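You operate a simulated robot arm through the tools that you are given. There is no shell and no other tool. Be economical: measure what you need, move in short steps, check, and stop when the job is done.

You run a simulated robot arm. Do the job below in one go: nothing can be reset, and whatever is moved stays where it is left.

JOB
Wax the middle of the ball on the green and the grey last.
Fine: they stand sole up on jacks by the wax block, the ball is the wide part of the sole; use the black pad beside them, take the wax from the block, put the pad back and leave the lasts on the jacks. Set down upright: what you pick out. A coat counts when it lies all over at full strength: go over it till it gets no stronger.

It is judged by the outcome, as a careful person would: the job done as asked, and still so three seconds after it is handed in. It fails if anything else is knocked over, pushed out of place, dropped, spilled or broken.

ROBOT AND FRAMES
A 6-joint arm with a fingered hand, hanging from a carriage that runs on a rail from [0, -1.563] to [0, 0.917] (x, y) and turns from -289 to 399 degrees about z. Base frame: it is fixed where the carriage stands at the start and does not move with it; the origin is on the floor, on the carriage's upright axis, x ahead of it, y to its left, z up. Lengths are in m, angles in degrees, forces in N, time in s.
With the tool pointing down near the work surface it reaches from about 0.1 to 0.64 m from the robot's upright axis, wherever it stands. Its first joint turns from -166.0 to 166.0 degrees. Places, roughly: wax block [0.4, 0.3, 0.9]. Payload 4 kg.
Tool frame: the origin (TCP) lies between the finger pads and is the grasp point; the fingertips stand 0.029 m ahead of it; z points along the fingers, y is the line along which they close. Largest opening 0.1 m; the body of the gripper starts 0.034 m behind the TCP. The gripper is a hand of 5 fingers: y runs from the thumb to the fingers, the wrist lies at [-0.015, -0.114, -0.189] in the tool frame, and closing takes about 1.5 s.
Orientation is that of the tool frame in the base frame, as [roll, pitch, yaw] about the fixed x, y, z axes, in that order (R = Rz(yaw) Ry(pitch) Rx(roll)). With the fingers straight down and the wrist toward the robot, the tool's x, y and z point along [0, 1, 0], [1, 0, 0] and [0, 0, -1] of the base frame.

CONTROLS
- The arm moves only by the tool apply_moves. Its argument "steps" is one flat list of numbers, 6 for each row, row after row: the turn, a rotation vector about the base's x, y, z in degrees, then the shift along the base's x, y, z in m. In form: [wx, wy, wz, x, y, z, wx, wy, wz, x, y, z, ...]. A call has 1 to 8 rows; each row is the pose to reach, as a shift and turn from the pose commanded when the call began. "fingers" is the gripper command, from -1 (fully open) to 1 (shut), values between in proportion, set as the call begins (left out, the last holds). Each row takes 0.2 s and may step no farther than 0.05 m and 8.6 degrees from the row before; otherwise, or with a gripper value out of range, the whole call is refused. A pose out of reach is approached as far as the arm can. The call stops where the force on the tool passes 40 N (or 10 N more than at its start, if that is more) or the arm is blocked; 0.2 s more then pass. Each finger travels about 0.108 m/s and halts on what it meets, pressing with about 25 N; the grip force reading is that of the motor and also rises with nothing between the fingers. The clock runs only during rows and for 0.2 s after the last one: add rows that repeat a pose to give the fingers time. The reply holds the time, the measured pose of the TCP, the force on the tool along the base axes, the opening and the grip force, in the units named above and with some noise, with the torque about the TCP (base axes, N m) and any sound that the robot's microphone picked up.
- Cameras (640 x 400 px; columns grow to the right, rows downward): "scene" is now at [0.2456, 0.046, 1.7761]; the picture's right is [0.70, -0.71, 0.00], its down [-0.63, -0.62, -0.47] and it looks along [0.34, 0.33, -0.88] (base axes); focal length 271 px, centre (320, 200). "wrist" rides on the gripper at [0.066, -0.086, -0.121] in the tool frame; the picture's right is [-0.76, 0.31, -0.58], its down [-0.59, -0.70, 0.40] and it looks along [-0.28, 0.64, 0.71] (tool axes); focal length 247 px, centre (320, 200). There is no depth. A picture from a camera that has moved, and an enlarged one, comes with that camera's place and axes in the base frame and with its lens.
- snapshot(camera): a new picture of that camera. It takes no simulated time.
- raise_lower(by): slides the trunk up (or, below 0, down) by that many m; the arm and the scene camera ride with it, the base frame stays. It gives what a move gives, with no picture.
- base_move(legs): drives the robot by 1 to 6 legs, each [ahead, left, turn to the left] in m, m and degrees, along the robot's own axes; the way and the turn of a leg run together, so that a leg with both is an arc; at most 1.5 m and 180 degrees a leg. The arm and the cameras ride along, it lands a little off, and it stops where it bumps. It keeps to its track: a leg is cut to what the track allows. It gives what a move gives.
- finger_targets(index, middle, ring, little, thumb_bend, thumb_turn): sets how far each is bent, from 0 (flat) to 1 (curled in); at 0.3 the hand is open as for a grip, at 0.7 the pads meet at the TCP. One left out holds its place. A second passes; each finger stops where it meets its share of the squeeze, and holds until it gets a number again. A gripper value or a shape takes the hand back. It gives what a move gives, with no picture; readings hold the bend of each and the force on index, middle, ring, little, thumb and palm. thumb_turn goes from beside the hand (0) to across from the fingers (1), as for a grip.
- set_grasp(shape): the hand has 5 fingers and takes this shape, open, in about a second: jaw (thumb against the fingers, like two jaws); tri (thumb and two fingers); tip (a fingertip pinch); poke (one finger out to press); point (the index stretched); flat (the hand flat); cup (the hand cupped); fist (a fist). The gripper value then closes the fingers along that shape, each until it touches; the sizes above hold for jaw. It gives what a move gives, with no picture.
- aim_head(pan, tilt): turns the head with the scene camera to pan (to the left, within 155 degrees either way) and tilt (down, from -29 to 69), counted from straight ahead of the robot. It gives what a move gives.
- inspect(camera, box): a new picture of the part [left, top, right, bottom] of that camera's present view, enlarged. It takes no simulated time.
- close_job(): hands the job in; it is judged then, once.

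Go step by step. Nothing tells you exact positions but the pictures and the camera data: compare them with the known pose of the tool, close in by small moves and look again before you grip or let go. The budget is 120 turns and 98 pictures, counting those below and the enlarged ones. Unless the task says otherwise, let go and move clear before handing in, and close with one line.

The tools are called after ">>>" by a JSON object that holds its "op" and its "data". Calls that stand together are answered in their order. apply_moves: Moves the arm, as the interface text tells. Its arguments: {"type":"object","properties":{"steps":{"type":"array","items":{"type":"number"}},"fingers":{"type":"number"}},"required":["steps"]} The other tools are called the same way: raise_lower (by) slides the trunk up or down; set_grasp (shape) gives the hand a shape; finger_targets (index, middle, ring, little, thumb_bend, thumb_turn) moves the fingers one by one; base_move (legs) drives the base; aim_head (pan, tilt) turns the head that bears the scene camera; snapshot (camera) takes a picture; inspect (camera, box) takes an enlarged picture of a part of a camera's view; close_job () hands the job in.

At the start:

```text
clock: 0.0
tool_pos: [0.3009, 0.3618, 1.0005]
orientation: [180.0, 0.0, 90.1]
wrist_force: [0.5, -0.2, -0.2]
wrist_torque: [0.01, 0.02, 0.01]
width: 0.0999
finger_force: 0.0
shape: jaw
bend: [0.3, 0.3, 0.3, 0.3, 0.3, 0.98]
finger forces: [0.0, 0.1, 0.0, 0.0, 0.0, 0.0]
trunk travel left (down, up): [-0.506, 0.094]
robot x, y, heading: [0.0013, 0.0004, -0.1]
head pan, tilt: [44.7, 61.7]
```

scene: 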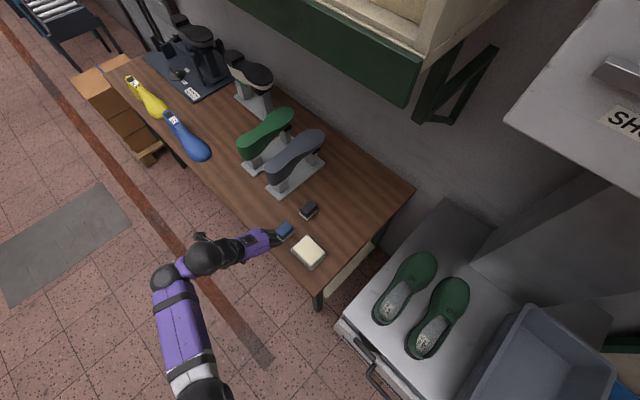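
wrist: 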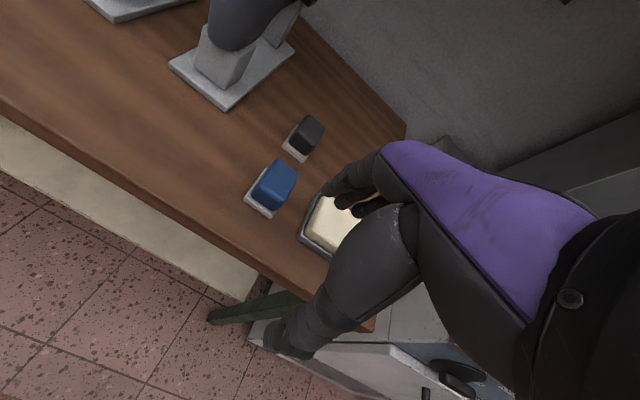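

I see a bench with a green and a grey last on jacks, a black pad, a blue pad and the wax block. I'll look closer to measure them.

>>> {"op": "inspect", "data": {"camera": "scene", "box": [220, 90, 380, 190]}}

>>> {"op": "inspect", "data": {"camera": "scene", "box": [240, 185, 368, 265]}}

>>> {"op": "inspect", "data": {"camera": "wrist", "box": [220, 100, 380, 260]}}

```text
4.00 times, centred on (300, 140) of scene
camera zoom: at [0.2456, 0.046, 1.7761], right [0.7, -0.71, 0.0], down [-0.63, -0.62, -0.47], along [0.34, 0.33, -0.88], focal length 1083 px, centre (400, 440)
```

zoom: 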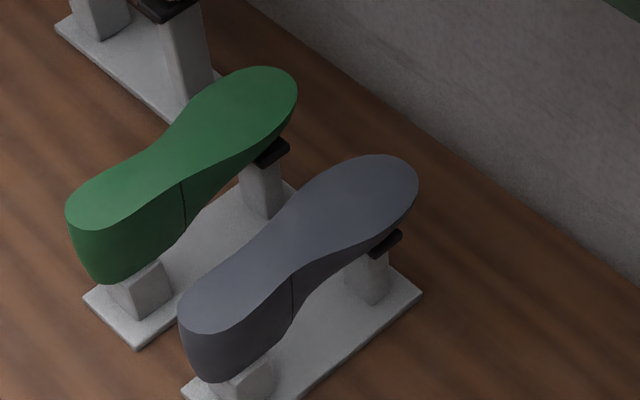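

```text
5.00 times, centred on (304, 225) of scene
camera zoom: at [0.2456, 0.046, 1.7761], right [0.7, -0.71, 0.0], down [-0.63, -0.62, -0.47], along [0.34, 0.33, -0.88], focal length 1353 px, centre (400, 75)
```

zoom: 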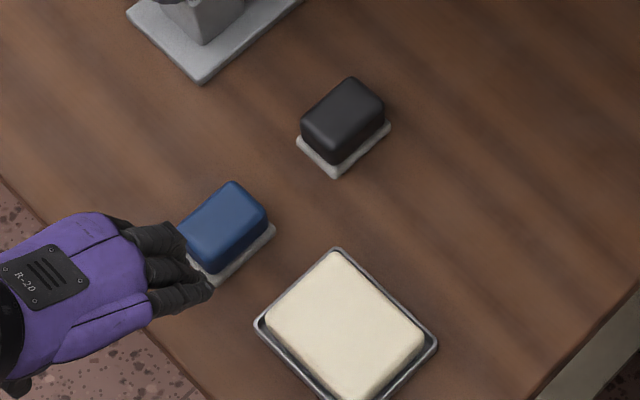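

```text
2.50 times, centred on (300, 180) of wrist
camera zoom: at [0.2144, 0.427, 1.1208], right [0.31, -0.76, 0.58], down [-0.7, -0.59, -0.4], along [0.64, -0.28, -0.71], focal length 617 px, centre (370, 250)
```

zoom: 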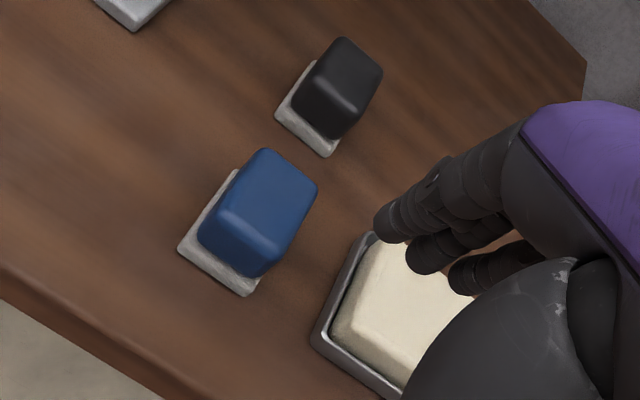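

The table top works out at about z 0.84, and the black pad's footprint at about x 0.509–0.568, y 0.371–0.416. The lasts need a second viewpoint, so I'll raise the arm and drive along the rail to y of about 0.4.

>>> {"op": "apply_moves", "data": {"steps": [0, 0, 0, 0, 0, 0.05, 0, 0, 0, 0, 0, 0.1, 0, 0, 0, 0, 0, 0.15]}}

>>> {"op": "inspect", "data": {"camera": "scene", "box": [150, 0, 290, 100]}}

>>> {"op": "base_move", "data": {"legs": [[0, 0.45, 0]]}}

>>> {"op": "snapshot", "data": {"camera": "wrist"}}

>>> {"op": "snapshot", "data": {"camera": "scene"}}

```text
clock: 0.8
tool_pos: [0.3542, 0.3757, 1.0494]
orientation: [179.9, -0.1, 90.0]
wrist_force: [-0.2, 0.0, 0.2]
wrist_torque: [0.02, -0.03, 0.0]
width: 0.0998
finger_force: 0.1
shape: jaw
bend: [0.3, 0.3, 0.3, 0.3, 0.3, 0.98]
finger forces: [0.0, 0.1, 0.0, 0.0, 0.1, 0.1]
out of reach, approached as far as the arm can: row 1, 2, 3
trunk travel left (down, up): [-0.506, 0.094]
robot x, y, heading: [-0.0015, -0.0015, 0.0]
head pan, tilt: [44.7, 61.7]
```

```text
4.00 times, centred on (220, 50) of scene
camera zoom: at [0.2455, 0.0459, 1.776], right [0.7, -0.71, 0.0], down [-0.63, -0.62, -0.47], along [0.34, 0.33, -0.88], focal length 1083 px, centre (720, 800)
```

zoom: 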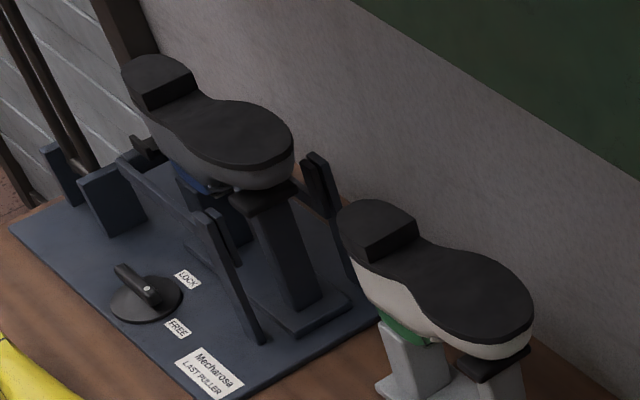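

```text
clock: 3.5
tool_pos: [0.3573, 0.8208, 1.0506]
orientation: [179.9, -0.2, 89.9]
wrist_force: [0.5, 0.4, 0.1]
wrist_torque: [0.0, 0.01, 0.0]
width: 0.0997
finger_force: 0.1
shape: jaw
bend: [0.3, 0.3, 0.3, 0.3, 0.3, 0.98]
finger forces: [0.1, 0.0, 0.0, 0.1, 0.0, 0.0]
trunk travel left (down, up): [-0.506, 0.094]
robot x, y, heading: [0.0023, 0.4459, -0.2]
head pan, tilt: [44.7, 61.7]
```

```text
91 pictures are left
camera wrist: at [0.2703, 0.8848, 1.1715], right [0.3, -0.76, 0.58], down [-0.7, -0.59, -0.4], along [0.64, -0.28, -0.71], focal length 247 px, centre (320, 200)
```

wrist: 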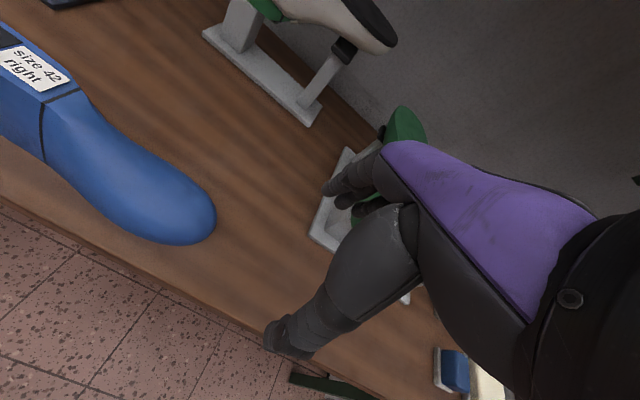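

```text
90 pictures are left
camera scene: at [0.2457, 0.491, 1.7761], right [0.7, -0.71, 0.0], down [-0.63, -0.62, -0.47], along [0.34, 0.33, -0.88], focal length 271 px, centre (320, 200)
```

scene: 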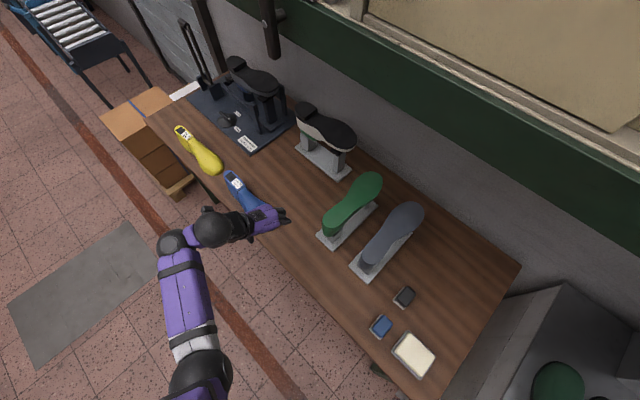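

The scene camera moved 0.445 m along y, which gives me stereo. Now I'll zoom in on the lasts.

>>> {"op": "inspect", "data": {"camera": "scene", "box": [300, 160, 460, 260]}}

>>> {"op": "inspect", "data": {"camera": "scene", "box": [350, 280, 462, 350]}}

```text
4.00 times, centred on (380, 210) of scene
camera zoom: at [0.2457, 0.491, 1.7761], right [0.7, -0.71, 0.0], down [-0.63, -0.62, -0.47], along [0.34, 0.33, -0.88], focal length 1083 px, centre (80, 160)
```

zoom: 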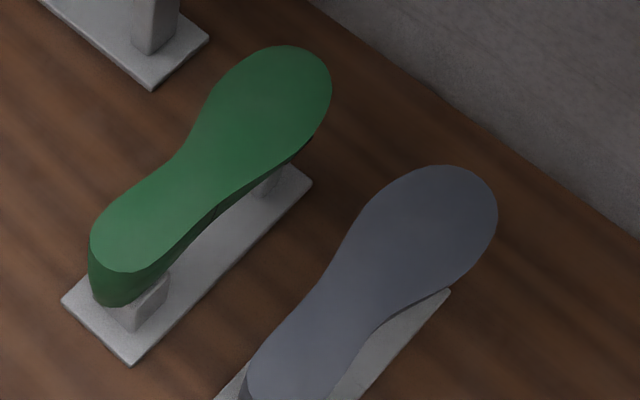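

```text
5.71 times, centred on (406, 315) of scene
camera zoom: at [0.2457, 0.491, 1.7761], right [0.7, -0.71, 0.0], down [-0.63, -0.62, -0.47], along [0.34, 0.33, -0.88], focal length 1546 px, centre (-171, -457)
```

zoom: 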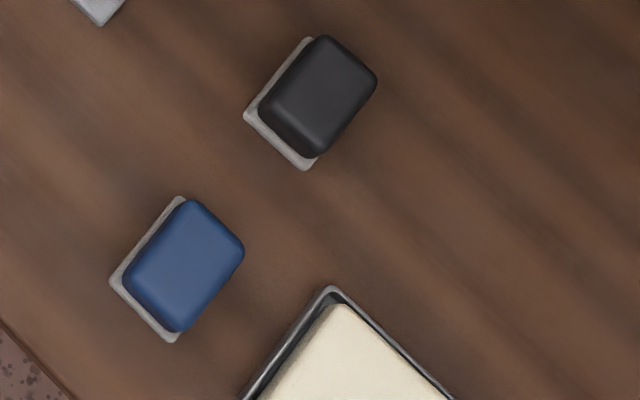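

The lasts' soles sit at z of about 1.0, and the grey ball is centred near x 0.69, y 0.545, which is near the reach limit. I'll raise the trunk and test how far I can reach while well above everything.

>>> {"op": "raise_lower", "data": {"by": 0.09}}

>>> {"op": "apply_moves", "data": {"steps": [0, 0, 0, 0.05, -0.03, 0, 0, 0, 0, 0.1, -0.06, 0, 0, 0, 0, 0.15, -0.09, 0, 0, 0, 0, 0.2, -0.12, 0, 0, 0, 0, 0.24, -0.15, 0, 0, 0, 0, 0.27, -0.18, 0, 0, 0, 0, 0.3, -0.21, 0, 0, 0, 0, 0.33, -0.24, 0]}}

```text
clock: 4.8
tool_pos: [0.3553, 0.8205, 1.1404]
orientation: [179.8, -0.2, 89.9]
wrist_force: [-0.2, 0.2, -0.2]
wrist_torque: [-0.01, 0.01, 0.0]
width: 0.0998
finger_force: 0.1
shape: jaw
bend: [0.3, 0.3, 0.3, 0.3, 0.3, 0.98]
finger forces: [0.0, 0.0, 0.1, 0.0, 0.0, 0.1]
trunk travel left (down, up): [-0.596, 0.004]
robot x, y, heading: [0.0043, 0.4461, -0.2]
head pan, tilt: [44.7, 61.7]
```

```text
refused: row 1 steps farther than a row can; nothing moved
```

>>> {"op": "apply_moves", "data": {"steps": [0, 0, 0, 0.04, -0.03, 0, 0, 0, 0, 0.08, -0.06, 0, 0, 0, 0, 0.12, -0.09, 0, 0, 0, 0, 0.16, -0.12, 0, 0, 0, 0, 0.2, -0.15, 0, 0, 0, 0, 0.24, -0.18, 0, 0, 0, 0, 0.28, -0.21, 0, 0, 0, 0, 0.32, -0.24, 0]}}

```text
clock: 6.5
tool_pos: [0.6767, 0.5797, 1.1388]
orientation: [-180.0, -0.1, 89.9]
wrist_force: [-1.3, -0.3, -0.7]
wrist_torque: [-0.06, -0.03, -0.01]
width: 0.0995
finger_force: 0.0
shape: jaw
bend: [0.3, 0.3, 0.3, 0.3, 0.3, 0.98]
finger forces: [0.1, 0.0, 0.0, 0.0, 0.0, 0.1]
trunk travel left (down, up): [-0.596, 0.004]
robot x, y, heading: [0.0028, 0.4464, -0.2]
head pan, tilt: [44.7, 61.7]
```

It reaches x 0.677 without trouble. Next I'll try a bit farther and lower, and look.

>>> {"op": "apply_moves", "data": {"steps": [0, 0, 0, 0.03, 0, -0.03, 0, 0, 0, 0.03, 0, -0.05]}}

>>> {"op": "snapshot", "data": {"camera": "wrist"}}

>>> {"op": "snapshot", "data": {"camera": "scene"}}

```text
clock: 7.2
tool_pos: [0.7046, 0.5812, 1.0934]
orientation: [179.7, -0.3, 89.9]
wrist_force: [0.0, 0.3, 1.1]
wrist_torque: [0.01, 0.04, 0.0]
width: 0.0998
finger_force: 0.1
shape: jaw
bend: [0.3, 0.3, 0.3, 0.3, 0.3, 0.98]
finger forces: [0.0, 0.1, 0.2, 0.0, 0.0, 0.0]
out of reach, approached as far as the arm can: row 2
trunk travel left (down, up): [-0.596, 0.004]
robot x, y, heading: [0.0024, 0.4474, -0.4]
head pan, tilt: [44.7, 61.7]
```

```text
87 pictures are left
camera wrist: at [0.6186, 0.6449, 1.215], right [0.3, -0.76, 0.58], down [-0.7, -0.59, -0.41], along [0.65, -0.28, -0.71], focal length 247 px, centre (320, 200)
```

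wrist: 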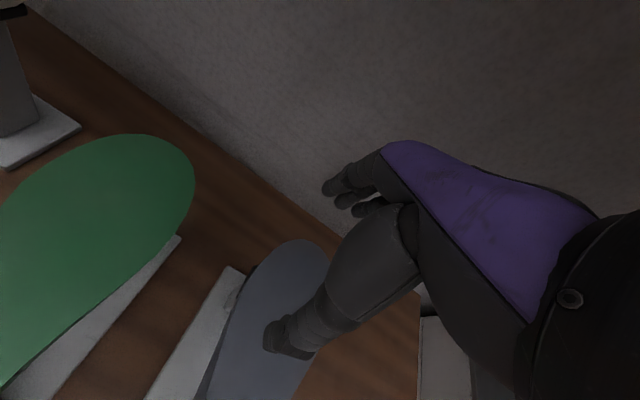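

```text
86 pictures are left
camera scene: at [0.246, 0.491, 1.8663], right [0.7, -0.71, 0.0], down [-0.63, -0.62, -0.47], along [0.34, 0.33, -0.88], focal length 271 px, centre (320, 200)
```

scene: 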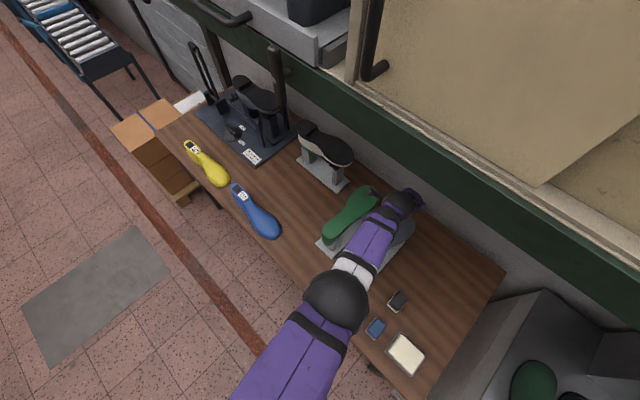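

Reach is fine. I'll move back over the black pad, lower the trunk and look.

>>> {"op": "apply_moves", "data": {"steps": [0, 0, 0, -0.03, -0.033, 0.01, 0, 0, 0, -0.06, -0.066, 0.02, 0, 0, 0, -0.09, -0.1, 0.02, 0, 0, 0, -0.12, -0.134, 0.02, 0, 0, 0, -0.15, -0.167, 0.02, 0, 0, 0, -0.166, -0.187, 0.02]}}

>>> {"op": "raise_lower", "data": {"by": -0.09}}

>>> {"op": "snapshot", "data": {"camera": "wrist"}}

>>> {"op": "snapshot", "data": {"camera": "scene"}}

```text
clock: 8.6
tool_pos: [0.5355, 0.3925, 1.1139]
orientation: [180.0, -0.3, 90.0]
wrist_force: [0.0, 0.6, 0.3]
wrist_torque: [-0.01, 0.02, 0.02]
width: 0.0999
finger_force: 0.0
shape: jaw
bend: [0.3, 0.3, 0.3, 0.3, 0.3, 0.98]
finger forces: [0.0, 0.1, 0.0, 0.0, 0.1, 0.1]
trunk travel left (down, up): [-0.596, 0.004]
robot x, y, heading: [-0.0017, 0.4476, -0.1]
head pan, tilt: [44.7, 61.7]
```

```text
clock: 9.8
tool_pos: [0.5375, 0.3915, 1.0239]
orientation: [179.9, -0.3, 90.0]
wrist_force: [0.4, -0.2, 0.4]
wrist_torque: [-0.01, 0.02, 0.0]
width: 0.1001
finger_force: 0.1
shape: jaw
bend: [0.3, 0.3, 0.3, 0.3, 0.3, 0.98]
finger forces: [0.0, 0.0, 0.1, 0.1, 0.1, 0.0]
trunk travel left (down, up): [-0.506, 0.094]
robot x, y, heading: [0.0015, 0.4447, -0.1]
head pan, tilt: [44.7, 61.7]
```

```text
85 pictures are left
camera wrist: at [0.4508, 0.4563, 1.1443], right [0.3, -0.76, 0.58], down [-0.7, -0.59, -0.4], along [0.64, -0.28, -0.71], focal length 247 px, centre (320, 200)
```

wrist: 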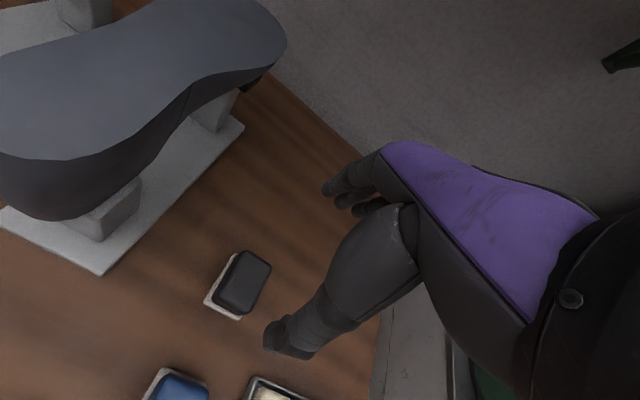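

```text
84 pictures are left
camera scene: at [0.2457, 0.491, 1.7761], right [0.7, -0.71, 0.0], down [-0.63, -0.62, -0.47], along [0.34, 0.33, -0.88], focal length 271 px, centre (320, 200)
```

scene: 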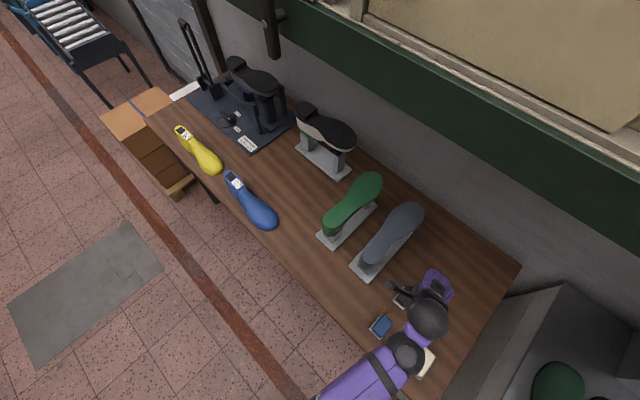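

The pad sits right on the tool axis. A close look at the hand will help me plan the grip.

>>> {"op": "inspect", "data": {"camera": "wrist", "box": [190, 160, 430, 360]}}

>>> {"op": "inspect", "data": {"camera": "scene", "box": [370, 260, 466, 320]}}

```text
2.00 times, centred on (310, 260) of wrist
camera zoom: at [0.4508, 0.4563, 1.1443], right [0.3, -0.76, 0.58], down [-0.7, -0.59, -0.4], along [0.64, -0.28, -0.71], focal length 494 px, centre (340, 80)
```

zoom: 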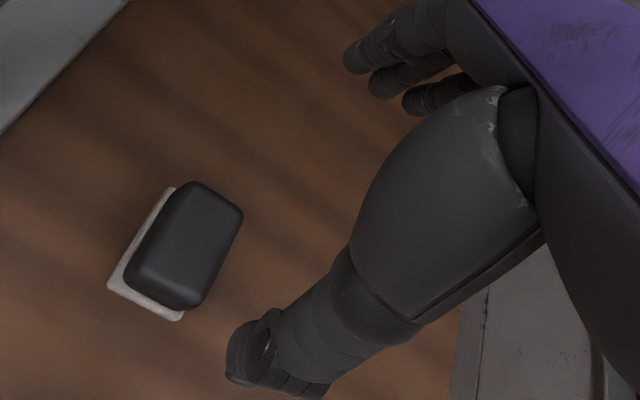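

```text
6.67 times, centred on (418, 290) of scene
camera zoom: at [0.2457, 0.491, 1.7761], right [0.7, -0.71, 0.0], down [-0.63, -0.62, -0.47], along [0.34, 0.33, -0.88], focal length 1804 px, centre (-333, -400)
```

zoom: 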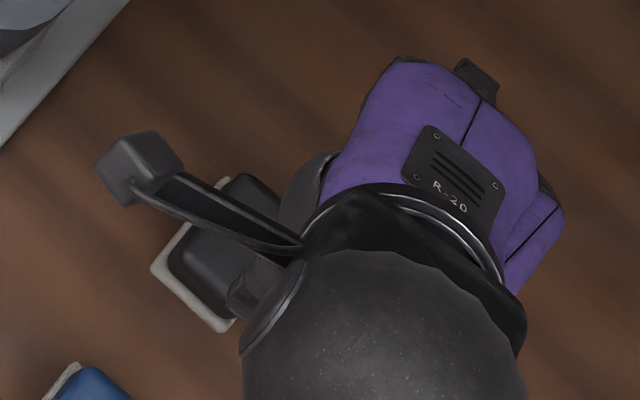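

The felt sole is only slightly larger than the black block. I'll lower most of the way along the axis and check.

>>> {"op": "apply_moves", "data": {"steps": [0, 0, 0, 0.001, 0.002, -0.04, 0, 0, 0, 0.001, 0.002, -0.08, 0, 0, 0, 0.001, 0.002, -0.11, 0, 0, 0, 0.001, 0.002, -0.115], "fingers": -1}}

>>> {"op": "snapshot", "data": {"camera": "wrist"}}

>>> {"op": "inspect", "data": {"camera": "scene", "box": [370, 260, 466, 320]}}

```text
clock: 10.8
tool_pos: [0.5371, 0.3933, 0.9076]
orientation: [179.9, -0.1, 89.9]
wrist_force: [-0.1, 0.6, -0.2]
wrist_torque: [0.0, 0.0, -0.01]
width: 0.1
finger_force: 0.0
shape: jaw
bend: [0.3, 0.3, 0.3, 0.3, 0.3, 0.98]
finger forces: [0.0, 0.1, 0.1, 0.0, 0.0, 0.0]
trunk travel left (down, up): [-0.506, 0.094]
robot x, y, heading: [0.0005, 0.4506, -0.4]
head pan, tilt: [44.7, 61.7]
```

```text
81 pictures are left
camera wrist: at [0.4516, 0.4582, 1.0289], right [0.3, -0.76, 0.58], down [-0.7, -0.59, -0.4], along [0.64, -0.28, -0.71], focal length 247 px, centre (320, 200)
```

wrist: 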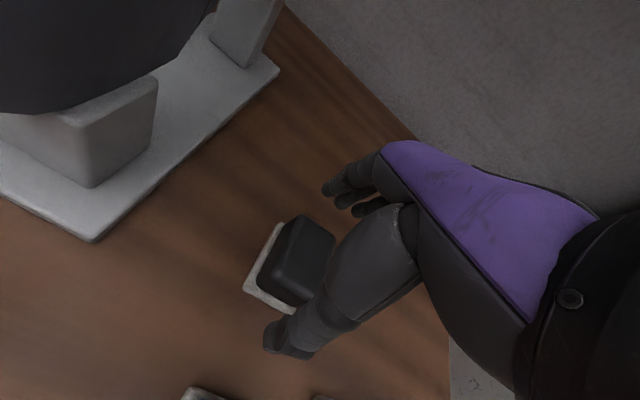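

```text
6.67 times, centred on (418, 290) of scene
camera zoom: at [0.2457, 0.491, 1.7761], right [0.7, -0.71, 0.0], down [-0.63, -0.62, -0.47], along [0.34, 0.33, -0.88], focal length 1804 px, centre (-333, -400)
```

zoom: 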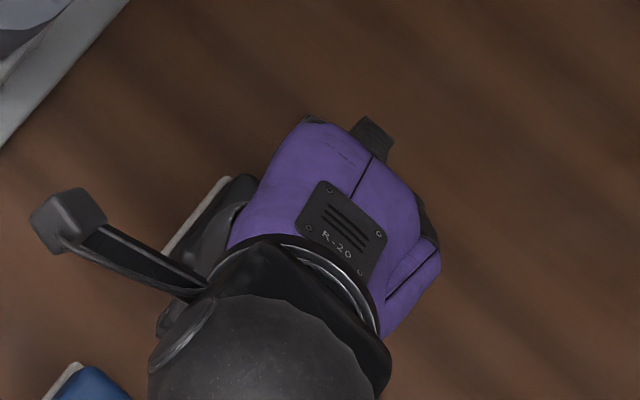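

The pad lines up within a couple of millimetres. I'll lower to the grip height and look before closing.

>>> {"op": "apply_moves", "data": {"steps": [0, 0, 0, -0.001, -0.002, -0.012, 0, 0, 0, -0.001, -0.002, -0.023]}}

>>> {"op": "inspect", "data": {"camera": "wrist", "box": [190, 160, 430, 360]}}

```text
clock: 11.4
tool_pos: [0.5364, 0.39, 0.8855]
orientation: [179.9, -0.2, 89.9]
wrist_force: [0.2, 0.2, 0.4]
wrist_torque: [-0.01, 0.03, 0.01]
width: 0.1
finger_force: 0.1
shape: jaw
bend: [0.3, 0.3, 0.3, 0.3, 0.3, 0.98]
finger forces: [0.1, 0.0, 0.0, 0.1, 0.0, 0.1]
trunk travel left (down, up): [-0.506, 0.094]
robot x, y, heading: [-0.0013, 0.445, -0.5]
head pan, tilt: [44.7, 61.7]
```

```text
2.00 times, centred on (310, 260) of wrist
camera zoom: at [0.4505, 0.4561, 1.0064], right [0.3, -0.76, 0.58], down [-0.7, -0.59, -0.4], along [0.64, -0.28, -0.71], focal length 494 px, centre (340, 80)
```

zoom: 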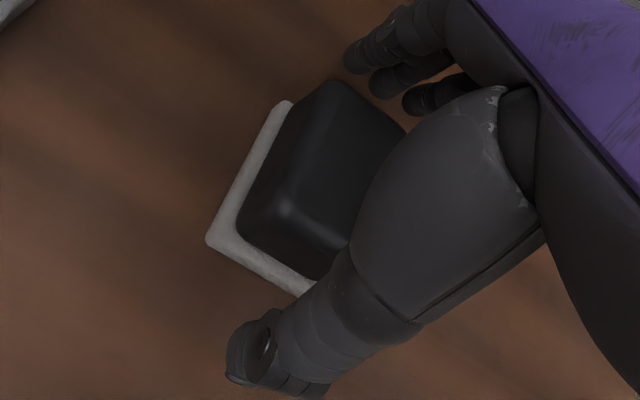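

Index and middle straddle the pad's centre while ring and little would miss it, so the three-finger shape fits better. I'll rise a little, take that shape and look.

>>> {"op": "apply_moves", "data": {"steps": [0, 0, 0, 0, 0, 0.03, 0, 0, 0, 0, 0, 0.05]}}

>>> {"op": "set_grasp", "data": {"shape": "tri"}}

>>> {"op": "inspect", "data": {"camera": "wrist", "box": [190, 160, 430, 360]}}

```text
clock: 12.0
tool_pos: [0.5371, 0.3915, 0.9365]
orientation: [179.9, -0.2, 89.8]
wrist_force: [0.2, 0.5, -0.4]
wrist_torque: [0.02, -0.01, -0.02]
width: 0.0999
finger_force: 0.1
shape: jaw
bend: [0.3, 0.3, 0.3, 0.3, 0.3, 0.98]
finger forces: [0.0, 0.0, 0.0, 0.1, 0.0, 0.0]
trunk travel left (down, up): [-0.506, 0.094]
robot x, y, heading: [-0.0013, 0.444, -0.3]
head pan, tilt: [44.7, 61.7]
```

```text
clock: 12.9
tool_pos: [0.537, 0.3922, 0.936]
orientation: [179.9, -0.2, 89.9]
wrist_force: [-0.6, -0.5, 0.0]
wrist_torque: [0.03, 0.01, 0.0]
width: 0.0999
finger_force: 0.0
shape: tri
bend: [0.3, 0.3, 0.99, 0.99, 0.3, 0.98]
finger forces: [0.0, 0.0, 0.0, 0.1, 0.0, 0.0]
trunk travel left (down, up): [-0.506, 0.094]
robot x, y, heading: [-0.0008, 0.444, -0.1]
head pan, tilt: [44.7, 61.7]
```

```text
2.00 times, centred on (310, 260) of wrist
camera zoom: at [0.4506, 0.4566, 1.057], right [0.3, -0.76, 0.58], down [-0.7, -0.59, -0.4], along [0.64, -0.28, -0.71], focal length 494 px, centre (340, 80)
```

zoom: 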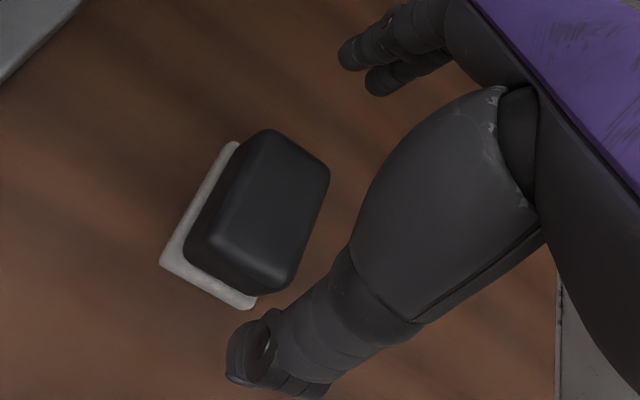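

The shape is right and the pad centre is at about [0.537, 0.3905]. I'll lower and close.

>>> {"op": "apply_moves", "data": {"steps": [0, 0, 0, 0, -0.001, -0.03, 0, 0, 0, 0, -0.001, -0.052, 0, 0, 0, 0, -0.001, -0.052]}}

>>> {"op": "apply_moves", "data": {"steps": [0, 0, 0, 0, 0, 0, 0, 0, 0, 0, 0, 0, 0, 0, 0, 0, 0, 0, 0, 0, 0, 0, 0, 0, 0, 0, 0, 0, 0, 0, 0, 0, 0, 0, 0, 0, 0, 0, 0, 0, 0, 0], "fingers": 1}}

>>> {"op": "inspect", "data": {"camera": "wrist", "box": [190, 160, 430, 360]}}

```text
clock: 13.7
tool_pos: [0.5366, 0.3901, 0.8834]
orientation: [179.9, -0.2, 89.9]
wrist_force: [0.6, 0.0, 1.0]
wrist_torque: [-0.02, 0.0, 0.03]
width: 0.0998
finger_force: 0.0
shape: tri
bend: [0.3, 0.3, 0.99, 0.99, 0.3, 0.98]
finger forces: [0.0, 0.0, 0.0, 0.0, 0.0, 0.0]
trunk travel left (down, up): [-0.506, 0.094]
robot x, y, heading: [-0.0022, 0.448, -0.3]
head pan, tilt: [44.7, 61.7]
```

```text
clock: 15.3
tool_pos: [0.5363, 0.3898, 0.8837]
orientation: [179.8, -0.3, 90.0]
wrist_force: [0.6, -0.3, -0.8]
wrist_torque: [0.02, 0.01, 0.01]
width: 0.0525
finger_force: 24.6
shape: tri
bend: [0.4, 0.42, 1.0, 1.0, 0.31, 1.0]
finger forces: [11.9, 11.4, 0.0, 0.1, 23.2, 0.0]
trunk travel left (down, up): [-0.506, 0.094]
robot x, y, heading: [0.0004, 0.4445, -0.5]
head pan, tilt: [44.7, 61.7]
```

```text
2.00 times, centred on (310, 260) of wrist
camera zoom: at [0.4506, 0.4548, 1.0043], right [0.3, -0.76, 0.57], down [-0.7, -0.59, -0.4], along [0.64, -0.28, -0.71], focal length 494 px, centre (340, 80)
```

zoom: 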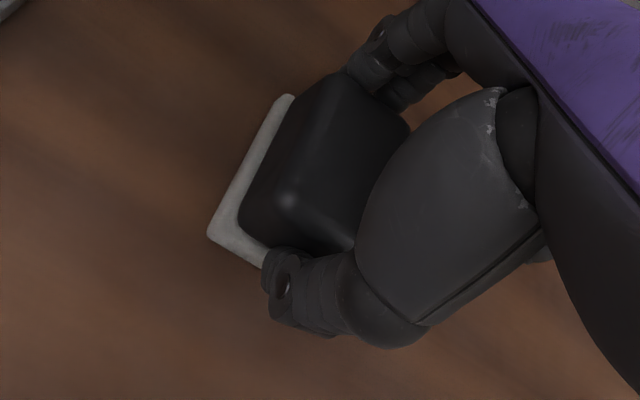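

The grip is firm at 0.0525 m, with TCP z 0.8837 at table contact. Next I lift and carry the pad over the wax block, centred at about [0.426, 0.277] with its top near 0.864.

>>> {"op": "apply_moves", "data": {"steps": [0, 0, 0, 0, 0, 0.03, 0, 0, 0, 0, 0, 0.07, 0, 0, 0, -0.03, -0.03, 0.08, 0, 0, 0, -0.06, -0.06, 0.08, 0, 0, 0, -0.09, -0.09, 0.08, 0, 0, 0, -0.11, -0.113, 0.08, 0, 0, 0, -0.11, -0.113, 0.05]}}

>>> {"op": "snapshot", "data": {"camera": "wrist"}}

>>> {"op": "inspect", "data": {"camera": "scene", "box": [340, 270, 500, 370]}}

```text
clock: 16.9
tool_pos: [0.4261, 0.2771, 0.9338]
orientation: [179.9, 0.0, 89.9]
wrist_force: [0.0, 0.3, -0.8]
wrist_torque: [0.02, 0.02, 0.0]
width: 0.0522
finger_force: 24.8
shape: tri
bend: [0.4, 0.42, 1.0, 1.0, 0.31, 1.0]
finger forces: [11.8, 11.3, 0.0, 0.0, 23.2, 0.0]
trunk travel left (down, up): [-0.506, 0.094]
robot x, y, heading: [0.0047, 0.4441, -0.4]
head pan, tilt: [44.7, 61.7]
```

```text
76 pictures are left
camera wrist: at [0.3407, 0.3424, 1.0547], right [0.3, -0.76, 0.58], down [-0.7, -0.59, -0.4], along [0.64, -0.28, -0.71], focal length 247 px, centre (320, 200)
```

wrist: 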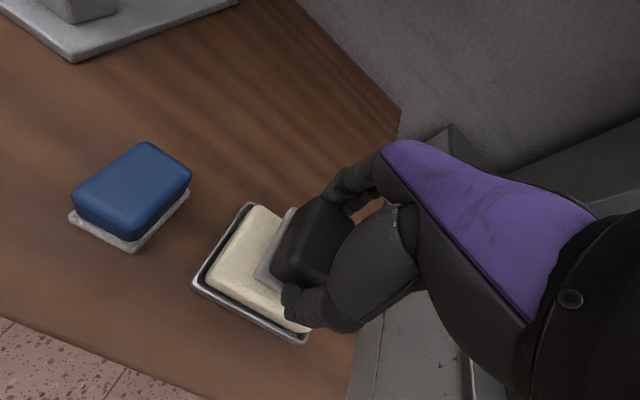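

```text
4.00 times, centred on (420, 320) of scene
camera zoom: at [0.2457, 0.491, 1.7761], right [0.7, -0.71, 0.0], down [-0.63, -0.62, -0.47], along [0.34, 0.33, -0.88], focal length 1083 px, centre (-80, -280)
```

zoom: 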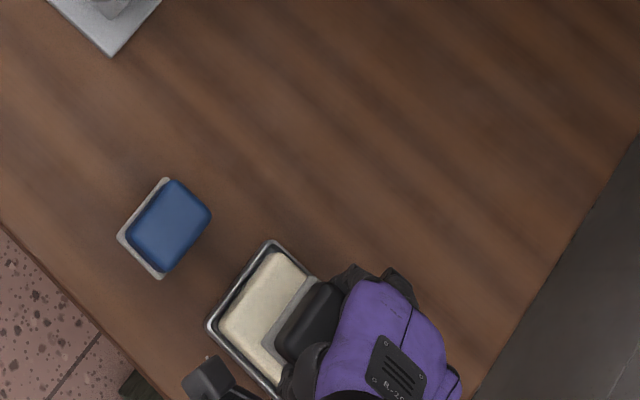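

The pad is over the wax. I'll lower slowly until it touches.

>>> {"op": "apply_moves", "data": {"steps": [0, 0, 0, 0, 0.003, -0.015, 0, 0, 0, 0, 0.003, -0.02, 0, 0, 0, 0, 0.003, -0.023]}}

>>> {"op": "apply_moves", "data": {"steps": [0, 0, 0, 0, 0, -0.002, 0, 0, 0, 0, 0, -0.002]}}

>>> {"op": "inspect", "data": {"camera": "wrist", "box": [190, 180, 350, 350]}}

```text
clock: 17.7
tool_pos: [0.4319, 0.2785, 0.9148]
orientation: [179.2, 0.2, 89.8]
wrist_force: [-5.9, 1.7, 20.8]
wrist_torque: [0.05, 0.51, -0.04]
width: 0.0523
finger_force: 24.6
shape: tri
bend: [0.4, 0.42, 1.0, 1.0, 0.3, 0.99]
finger forces: [13.2, 12.2, 0.0, 0.0, 31.6, 0.1]
trunk travel left (down, up): [-0.506, 0.094]
robot x, y, heading: [0.0003, 0.4444, -0.2]
head pan, tilt: [44.7, 61.7]
stopped in row 3: the force on the tool passed its limit at 43 N (the readings are from after the stop); the commanded pose is now the measured one
```

```text
clock: 18.5
tool_pos: [0.4328, 0.2775, 0.9152]
orientation: [178.8, 0.3, 89.9]
wrist_force: [-5.6, 2.6, 21.0]
wrist_torque: [0.06, 0.56, 0.0]
width: 0.0522
finger_force: 25.4
shape: tri
bend: [0.4, 0.42, 1.0, 1.0, 0.3, 0.99]
finger forces: [14.0, 12.2, 0.0, 0.0, 32.0, 0.0]
trunk travel left (down, up): [-0.506, 0.094]
robot x, y, heading: [-0.0004, 0.4463, -0.3]
head pan, tilt: [44.7, 61.7]
stopped in row 2: the force on the tool passed its limit at 41 N (the readings are from after the stop); the commanded pose is now the measured one
```

```text
2.35 times, centred on (270, 265) of wrist
camera zoom: at [0.3449, 0.343, 1.0344], right [0.3, -0.75, 0.59], down [-0.7, -0.59, -0.41], along [0.65, -0.29, -0.7], focal length 581 px, centre (438, 47)
```

zoom: 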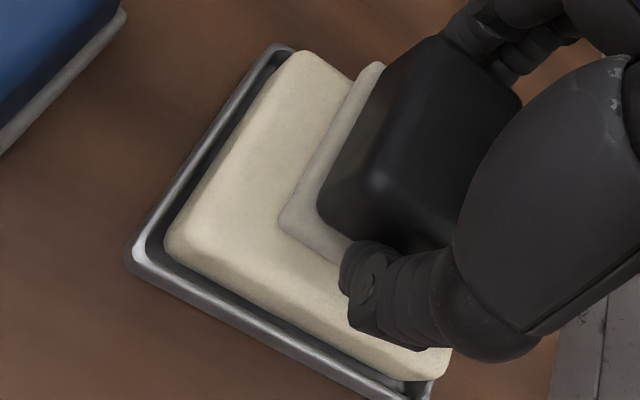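

Contact comes at TCP z of about 0.915. I'll ease off to a light force and rub gently along y.

>>> {"op": "apply_moves", "data": {"steps": [0, 0, 0, -0.004, 0, 0.0015, 0, 0, 0, -0.004, 0, 0.0015]}}

>>> {"op": "apply_moves", "data": {"steps": [0, 0, 0, 0, 0.01, 0, 0, 0, 0, 0, 0.02, 0, 0, 0, 0, 0, 0.01, 0, 0, 0, 0, 0, 0, 0, 0, 0, 0, 0, -0.01, 0, 0, 0, 0, 0, -0.02, 0, 0, 0, 0, 0, -0.01, 0, 0, 0, 0, 0, 0, 0]}}

>>> {"op": "inspect", "data": {"camera": "wrist", "box": [190, 180, 350, 350]}}

```text
clock: 19.1
tool_pos: [0.4293, 0.2776, 0.9168]
orientation: [179.1, 0.2, 89.9]
wrist_force: [2.5, 0.0, 7.4]
wrist_torque: [-0.04, 0.14, 0.0]
width: 0.0531
finger_force: 25.2
shape: tri
bend: [0.39, 0.41, 1.0, 1.0, 0.3, 1.0]
finger forces: [14.7, 13.6, 0.0, 0.1, 25.7, 0.0]
trunk travel left (down, up): [-0.506, 0.094]
robot x, y, heading: [0.0031, 0.4423, -0.0]
head pan, tilt: [44.7, 61.7]
```

```text
clock: 20.9
tool_pos: [0.4286, 0.2752, 0.9154]
orientation: [179.1, 0.2, 89.8]
wrist_force: [-0.7, -2.2, 10.3]
wrist_torque: [-0.13, 0.14, 0.04]
width: 0.0529
finger_force: 25.0
shape: tri
bend: [0.39, 0.41, 1.0, 1.0, 0.3, 1.0]
finger forces: [12.8, 14.5, 0.0, 0.1, 27.8, 0.1]
trunk travel left (down, up): [-0.506, 0.094]
robot x, y, heading: [0.0019, 0.4479, 0.1]
head pan, tilt: [44.7, 61.7]
```

```text
2.35 times, centred on (270, 265) of wrist
camera zoom: at [0.3407, 0.3424, 1.035], right [0.3, -0.75, 0.59], down [-0.7, -0.59, -0.41], along [0.65, -0.29, -0.7], focal length 581 px, centre (438, 47)
```

zoom: 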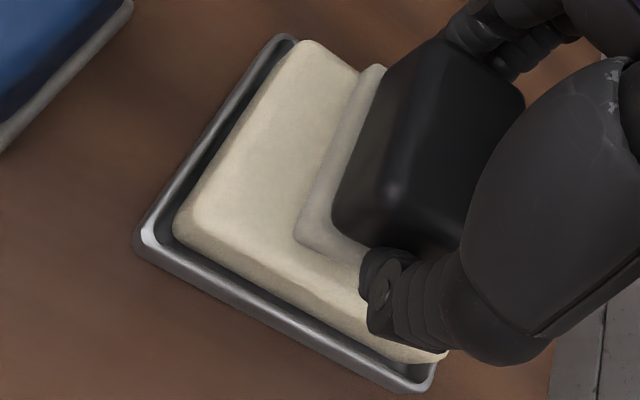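

The pad is loaded on the wax. I'll lift, level the tool and carry it high over towards the grey last.

>>> {"op": "apply_moves", "data": {"steps": [0, 0, 0, 0, 0, 0.03, 0, 0.8, 0, 0, 0, 0.07, 0, 0.8, 0, 0.02, 0.01, 0.11, 0, 0.8, 0, 0.04, 0.02, 0.15, 0, 0.8, 0, 0.06, 0.03, 0.175]}}

>>> {"op": "inspect", "data": {"camera": "scene", "box": [300, 160, 460, 280]}}

>>> {"op": "snapshot", "data": {"camera": "wrist"}}

```text
clock: 22.1
tool_pos: [0.4861, 0.308, 1.0915]
orientation: [-179.9, 0.2, 89.9]
wrist_force: [-1.1, -0.4, -1.1]
wrist_torque: [-0.01, -0.07, -0.05]
width: 0.0525
finger_force: 24.8
shape: tri
bend: [0.39, 0.41, 1.0, 1.0, 0.32, 1.0]
finger forces: [12.6, 11.9, 0.0, 0.0, 24.3, 0.1]
trunk travel left (down, up): [-0.506, 0.094]
robot x, y, heading: [-0.0022, 0.4486, 0.0]
head pan, tilt: [44.7, 61.7]
```

```text
3.33 times, centred on (380, 220) of scene
camera zoom: at [0.2455, 0.491, 1.776], right [0.7, -0.71, 0.0], down [-0.63, -0.62, -0.47], along [0.34, 0.33, -0.88], focal length 902 px, centre (120, 133)
```

zoom: 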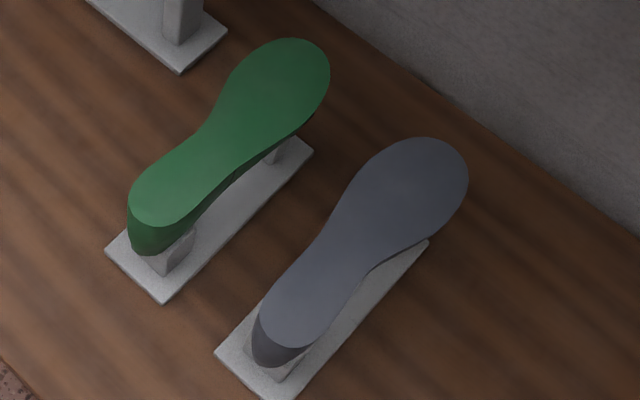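

```text
71 pictures are left
camera wrist: at [0.4007, 0.3732, 1.2118], right [0.31, -0.76, 0.58], down [-0.7, -0.59, -0.4], along [0.64, -0.29, -0.71], focal length 247 px, centre (320, 200)
```

wrist: 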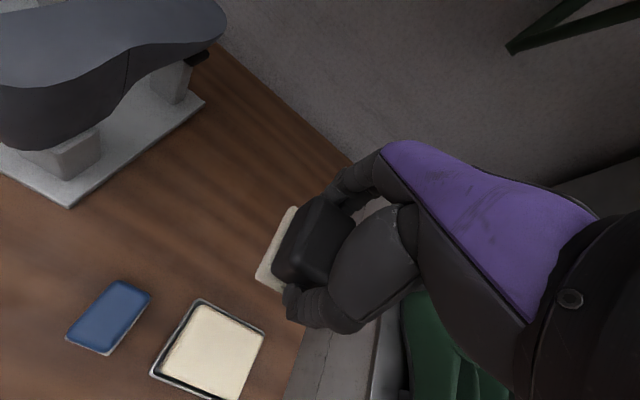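

The felt looks cream now, so it has taken wax. The grey ball is centred at about [0.685, 0.545], so I'll move above it.

>>> {"op": "apply_moves", "data": {"steps": [0, 0, 0, 0.028, 0.034, 0, 0, 0, 0, 0.057, 0.068, 0, 0, 0, 0, 0.085, 0.102, 0, 0, 0, 0, 0.114, 0.135, 0, 0, 0, 0, 0.142, 0.169, 0, 0, 0, 0, 0.171, 0.203, 0, 0, 0, 0, 0.199, 0.237, 0]}}

>>> {"op": "snapshot", "data": {"camera": "wrist"}}

>>> {"op": "inspect", "data": {"camera": "scene", "box": [300, 150, 460, 250]}}

```text
clock: 23.7
tool_pos: [0.6867, 0.5444, 1.0898]
orientation: [179.9, 0.4, 89.8]
wrist_force: [-0.6, -0.5, -1.9]
wrist_torque: [0.04, 0.0, 0.01]
width: 0.0522
finger_force: 24.9
shape: tri
bend: [0.39, 0.41, 1.0, 1.0, 0.32, 1.0]
finger forces: [12.2, 11.6, 0.0, 0.0, 23.8, 0.0]
trunk travel left (down, up): [-0.506, 0.094]
robot x, y, heading: [-0.0005, 0.4468, -0.1]
head pan, tilt: [44.7, 61.7]
```

```text
70 pictures are left
camera wrist: at [0.6005, 0.6099, 1.211], right [0.31, -0.75, 0.58], down [-0.7, -0.59, -0.4], along [0.64, -0.29, -0.71], focal length 247 px, centre (320, 200)
```

wrist: 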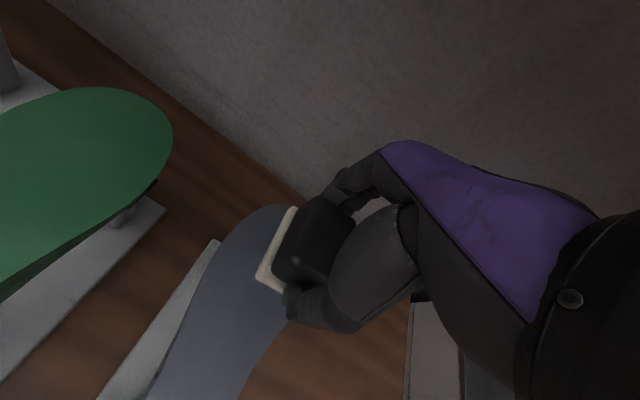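

```text
4.00 times, centred on (380, 200) of scene
camera zoom: at [0.2456, 0.491, 1.776], right [0.7, -0.71, 0.0], down [-0.63, -0.62, -0.47], along [0.34, 0.33, -0.88], focal length 1083 px, centre (80, 200)
```

zoom: 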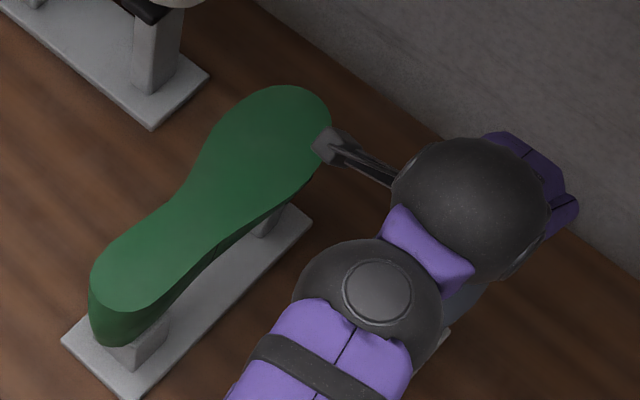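

I'll lower gently onto the grey ball, with contact expected around TCP z 1.05.

>>> {"op": "apply_moves", "data": {"steps": [0, 0, 0, 0, 0, -0.015, 0, 0, 0, 0, 0, -0.027, 0, 0, 0, 0, 0, -0.032, 0, 0, 0, 0, 0, -0.034, 0, 0, 0, 0, 0, -0.036]}}

```text
clock: 24.9
tool_pos: [0.6868, 0.545, 1.0545]
orientation: [180.0, 0.3, 89.8]
wrist_force: [-0.8, 0.5, -0.7]
wrist_torque: [0.02, -0.03, 0.02]
width: 0.0522
finger_force: 24.3
shape: tri
bend: [0.39, 0.41, 1.0, 1.0, 0.32, 1.0]
finger forces: [12.2, 11.5, 0.1, 0.0, 23.8, 0.0]
trunk travel left (down, up): [-0.506, 0.094]
robot x, y, heading: [0.0021, 0.4439, -0.4]
head pan, tilt: [44.7, 61.7]
```

>>> {"op": "apply_moves", "data": {"steps": [0, 0, 0, 0, 0, -0.002, 0, 0, 0, 0, 0, -0.004, 0, 0, 0, 0, 0, -0.005]}}

>>> {"op": "inspect", "data": {"camera": "wrist", "box": [190, 160, 370, 340]}}

```text
clock: 25.7
tool_pos: [0.6863, 0.5448, 1.0491]
orientation: [180.0, 0.2, 89.8]
wrist_force: [0.6, 0.7, -0.9]
wrist_torque: [-0.02, -0.01, 0.0]
width: 0.0522
finger_force: 25.0
shape: tri
bend: [0.39, 0.41, 1.0, 1.0, 0.32, 1.0]
finger forces: [12.2, 11.7, 0.0, 0.1, 23.8, 0.0]
trunk travel left (down, up): [-0.506, 0.094]
robot x, y, heading: [0.0, 0.4474, -0.2]
head pan, tilt: [44.7, 61.7]
```

```text
2.22 times, centred on (280, 250) of wrist
camera zoom: at [0.6003, 0.6105, 1.1699], right [0.31, -0.76, 0.58], down [-0.7, -0.59, -0.4], along [0.64, -0.29, -0.71], focal length 549 px, centre (409, 89)
```

zoom: 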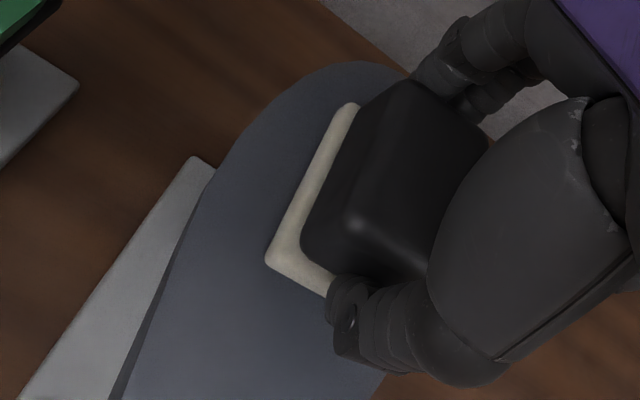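

It's close to touching, so I'll keep going down in small increments.

>>> {"op": "apply_moves", "data": {"steps": [0, 0, 0, 0, 0, -0.0015, 0, 0, 0, 0, 0, -0.003, 0, 0, 0, 0, 0, -0.003]}}

>>> {"op": "apply_moves", "data": {"steps": [0, 0, 0, 0, 0, -0.001, 0, 0, 0, 0, 0, -0.001]}}

```text
clock: 26.5
tool_pos: [0.6851, 0.5449, 1.0467]
orientation: [180.0, 0.2, 89.9]
wrist_force: [-0.3, 0.2, -1.0]
wrist_torque: [0.02, -0.04, -0.03]
width: 0.0521
finger_force: 24.9
shape: tri
bend: [0.39, 0.41, 1.0, 1.0, 0.32, 1.0]
finger forces: [12.3, 11.7, 0.0, 0.0, 23.7, 0.1]
trunk travel left (down, up): [-0.506, 0.094]
robot x, y, heading: [-0.0012, 0.4459, -0.3]
head pan, tilt: [44.7, 61.7]
```

```text
clock: 27.1
tool_pos: [0.6873, 0.5462, 1.0452]
orientation: [180.0, 0.2, 89.9]
wrist_force: [-0.2, 0.4, -0.7]
wrist_torque: [-0.01, 0.02, -0.03]
width: 0.0522
finger_force: 25.1
shape: tri
bend: [0.39, 0.41, 1.0, 1.0, 0.32, 1.0]
finger forces: [12.2, 11.6, 0.0, 0.0, 23.7, 0.0]
trunk travel left (down, up): [-0.506, 0.094]
robot x, y, heading: [0.0033, 0.4443, -0.2]
head pan, tilt: [44.7, 61.7]
```

>>> {"op": "apply_moves", "data": {"steps": [0, 0, 0, 0, 0, -0.001, 0, 0, 0, 0, 0, -0.002, 0, 0, 0, 0, 0, -0.002]}}

>>> {"op": "apply_moves", "data": {"steps": [0, 0, 0, 0, 0, -0.001, 0, 0, 0, 0, 0, -0.001]}}

```text
clock: 27.9
tool_pos: [0.6872, 0.5435, 1.0436]
orientation: [-179.9, 0.2, 89.9]
wrist_force: [-0.1, -0.2, 0.9]
wrist_torque: [-0.01, 0.04, -0.03]
width: 0.0521
finger_force: 25.0
shape: tri
bend: [0.39, 0.41, 1.0, 1.0, 0.32, 1.0]
finger forces: [12.2, 11.6, 0.0, 0.0, 24.1, 0.0]
trunk travel left (down, up): [-0.506, 0.094]
robot x, y, heading: [0.0003, 0.4473, -0.1]
head pan, tilt: [44.7, 61.7]
```

```text
clock: 28.5
tool_pos: [0.687, 0.5457, 1.0433]
orientation: [179.9, 0.3, 89.9]
wrist_force: [-1.7, -0.6, 4.6]
wrist_torque: [-0.01, 0.18, 0.0]
width: 0.0522
finger_force: 25.2
shape: tri
bend: [0.4, 0.41, 1.0, 1.0, 0.31, 1.0]
finger forces: [12.4, 11.4, 0.1, 0.0, 25.1, 0.0]
trunk travel left (down, up): [-0.506, 0.094]
robot x, y, heading: [-0.0005, 0.4468, 0.0]
head pan, tilt: [44.7, 61.7]
```

Contact at TCP z of about 1.043 with 4.6 N. I'll add a little pressure and rub over the ball.

>>> {"op": "apply_moves", "data": {"steps": [0, 0, 0, 0, 0, -0.001, 0, 0, 0, 0.01, 0, -0.001, 0, 0, 0, 0, 0, -0.001, 0, 0, 0, -0.012, 0, -0.001, 0, 0, 0, -0.02, 0, -0.001, 0, 0, 0, -0.01, 0, -0.001, 0, 0, 0, 0, 0, -0.001]}}

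>>> {"op": "inspect", "data": {"camera": "wrist", "box": [190, 160, 370, 340]}}

```text
clock: 30.1
tool_pos: [0.6864, 0.5449, 1.0423]
orientation: [180.0, 0.2, 90.0]
wrist_force: [-2.3, -0.7, 9.4]
wrist_torque: [-0.02, 0.3, 0.02]
width: 0.0522
finger_force: 25.2
shape: tri
bend: [0.4, 0.41, 1.0, 1.0, 0.31, 1.0]
finger forces: [13.2, 12.1, 0.0, 0.1, 27.3, 0.0]
trunk travel left (down, up): [-0.506, 0.094]
robot x, y, heading: [0.0024, 0.4454, -0.0]
head pan, tilt: [44.7, 61.7]
```

```text
2.22 times, centred on (280, 250) of wrist
camera zoom: at [0.601, 0.6109, 1.1627], right [0.31, -0.76, 0.58], down [-0.7, -0.59, -0.4], along [0.64, -0.29, -0.71], focal length 549 px, centre (409, 89)
```

zoom: 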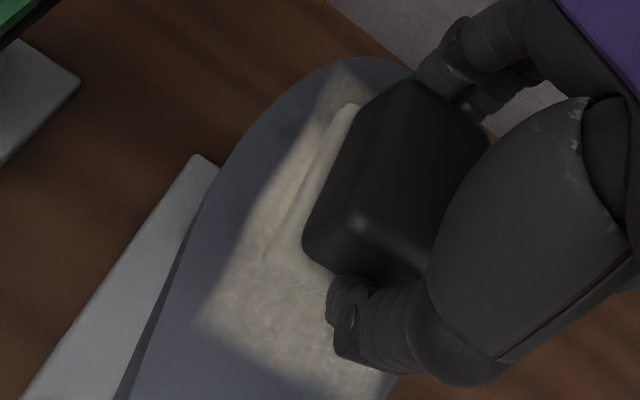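

The coat is showing. I'll make more passes with small sideways offsets, then lift and look.

>>> {"op": "apply_moves", "data": {"steps": [0, 0, 0, 0.01, 0.008, 0, 0, 0, 0, 0, 0.01, 0, 0, 0, 0, -0.012, 0.01, 0, 0, 0, 0, -0.02, 0, 0, 0, 0, 0, -0.012, -0.01, 0, 0, 0, 0, 0, -0.01, 0, 0, 0, 0, 0.01, -0.008, 0, 0, 0, 0, 0, 0, 0]}}

>>> {"op": "apply_moves", "data": {"steps": [0, 0, 0, 0, 0, 0.02, 0, 0, 0, -0.01, -0.03, 0.045, 0, 0, 0, -0.05, -0.06, 0.05, 0, 0, 0, -0.08, -0.09, 0.05, 0, 0, 0, -0.12, -0.12, 0.05, 0, 0, 0, -0.15, -0.15, 0.05, 0, 0, 0, -0.18, -0.185, 0.05, 0, 0, 0, -0.21, -0.22, 0.05]}}

>>> {"op": "inspect", "data": {"camera": "scene", "box": [340, 180, 452, 250]}}

```text
clock: 31.9
tool_pos: [0.6881, 0.545, 1.0416]
orientation: [180.0, 0.2, 89.9]
wrist_force: [0.9, -0.2, 4.3]
wrist_torque: [0.0, 0.12, 0.04]
width: 0.0523
finger_force: 25.4
shape: tri
bend: [0.39, 0.41, 1.0, 1.0, 0.31, 1.0]
finger forces: [13.4, 13.5, 0.0, 0.0, 25.8, 0.1]
trunk travel left (down, up): [-0.506, 0.094]
robot x, y, heading: [0.0, 0.449, -0.1]
head pan, tilt: [44.7, 61.7]
```

```text
refused: row 3 steps farther than a row can; nothing moved
```

```text
5.71 times, centred on (396, 215) of scene
camera zoom: at [0.246, 0.491, 1.7762], right [0.7, -0.71, 0.0], down [-0.63, -0.62, -0.47], along [0.34, 0.33, -0.88], focal length 1546 px, centre (-114, 114)
```

zoom: 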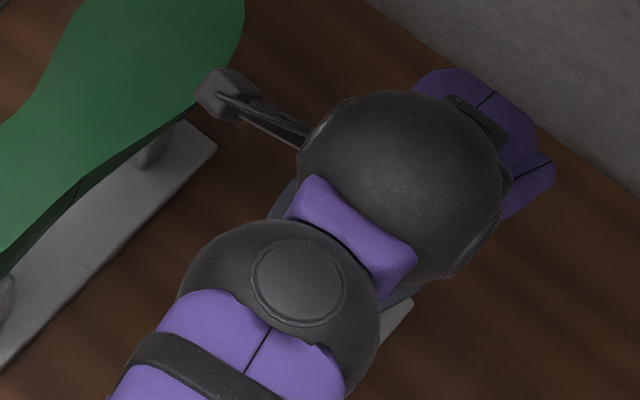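

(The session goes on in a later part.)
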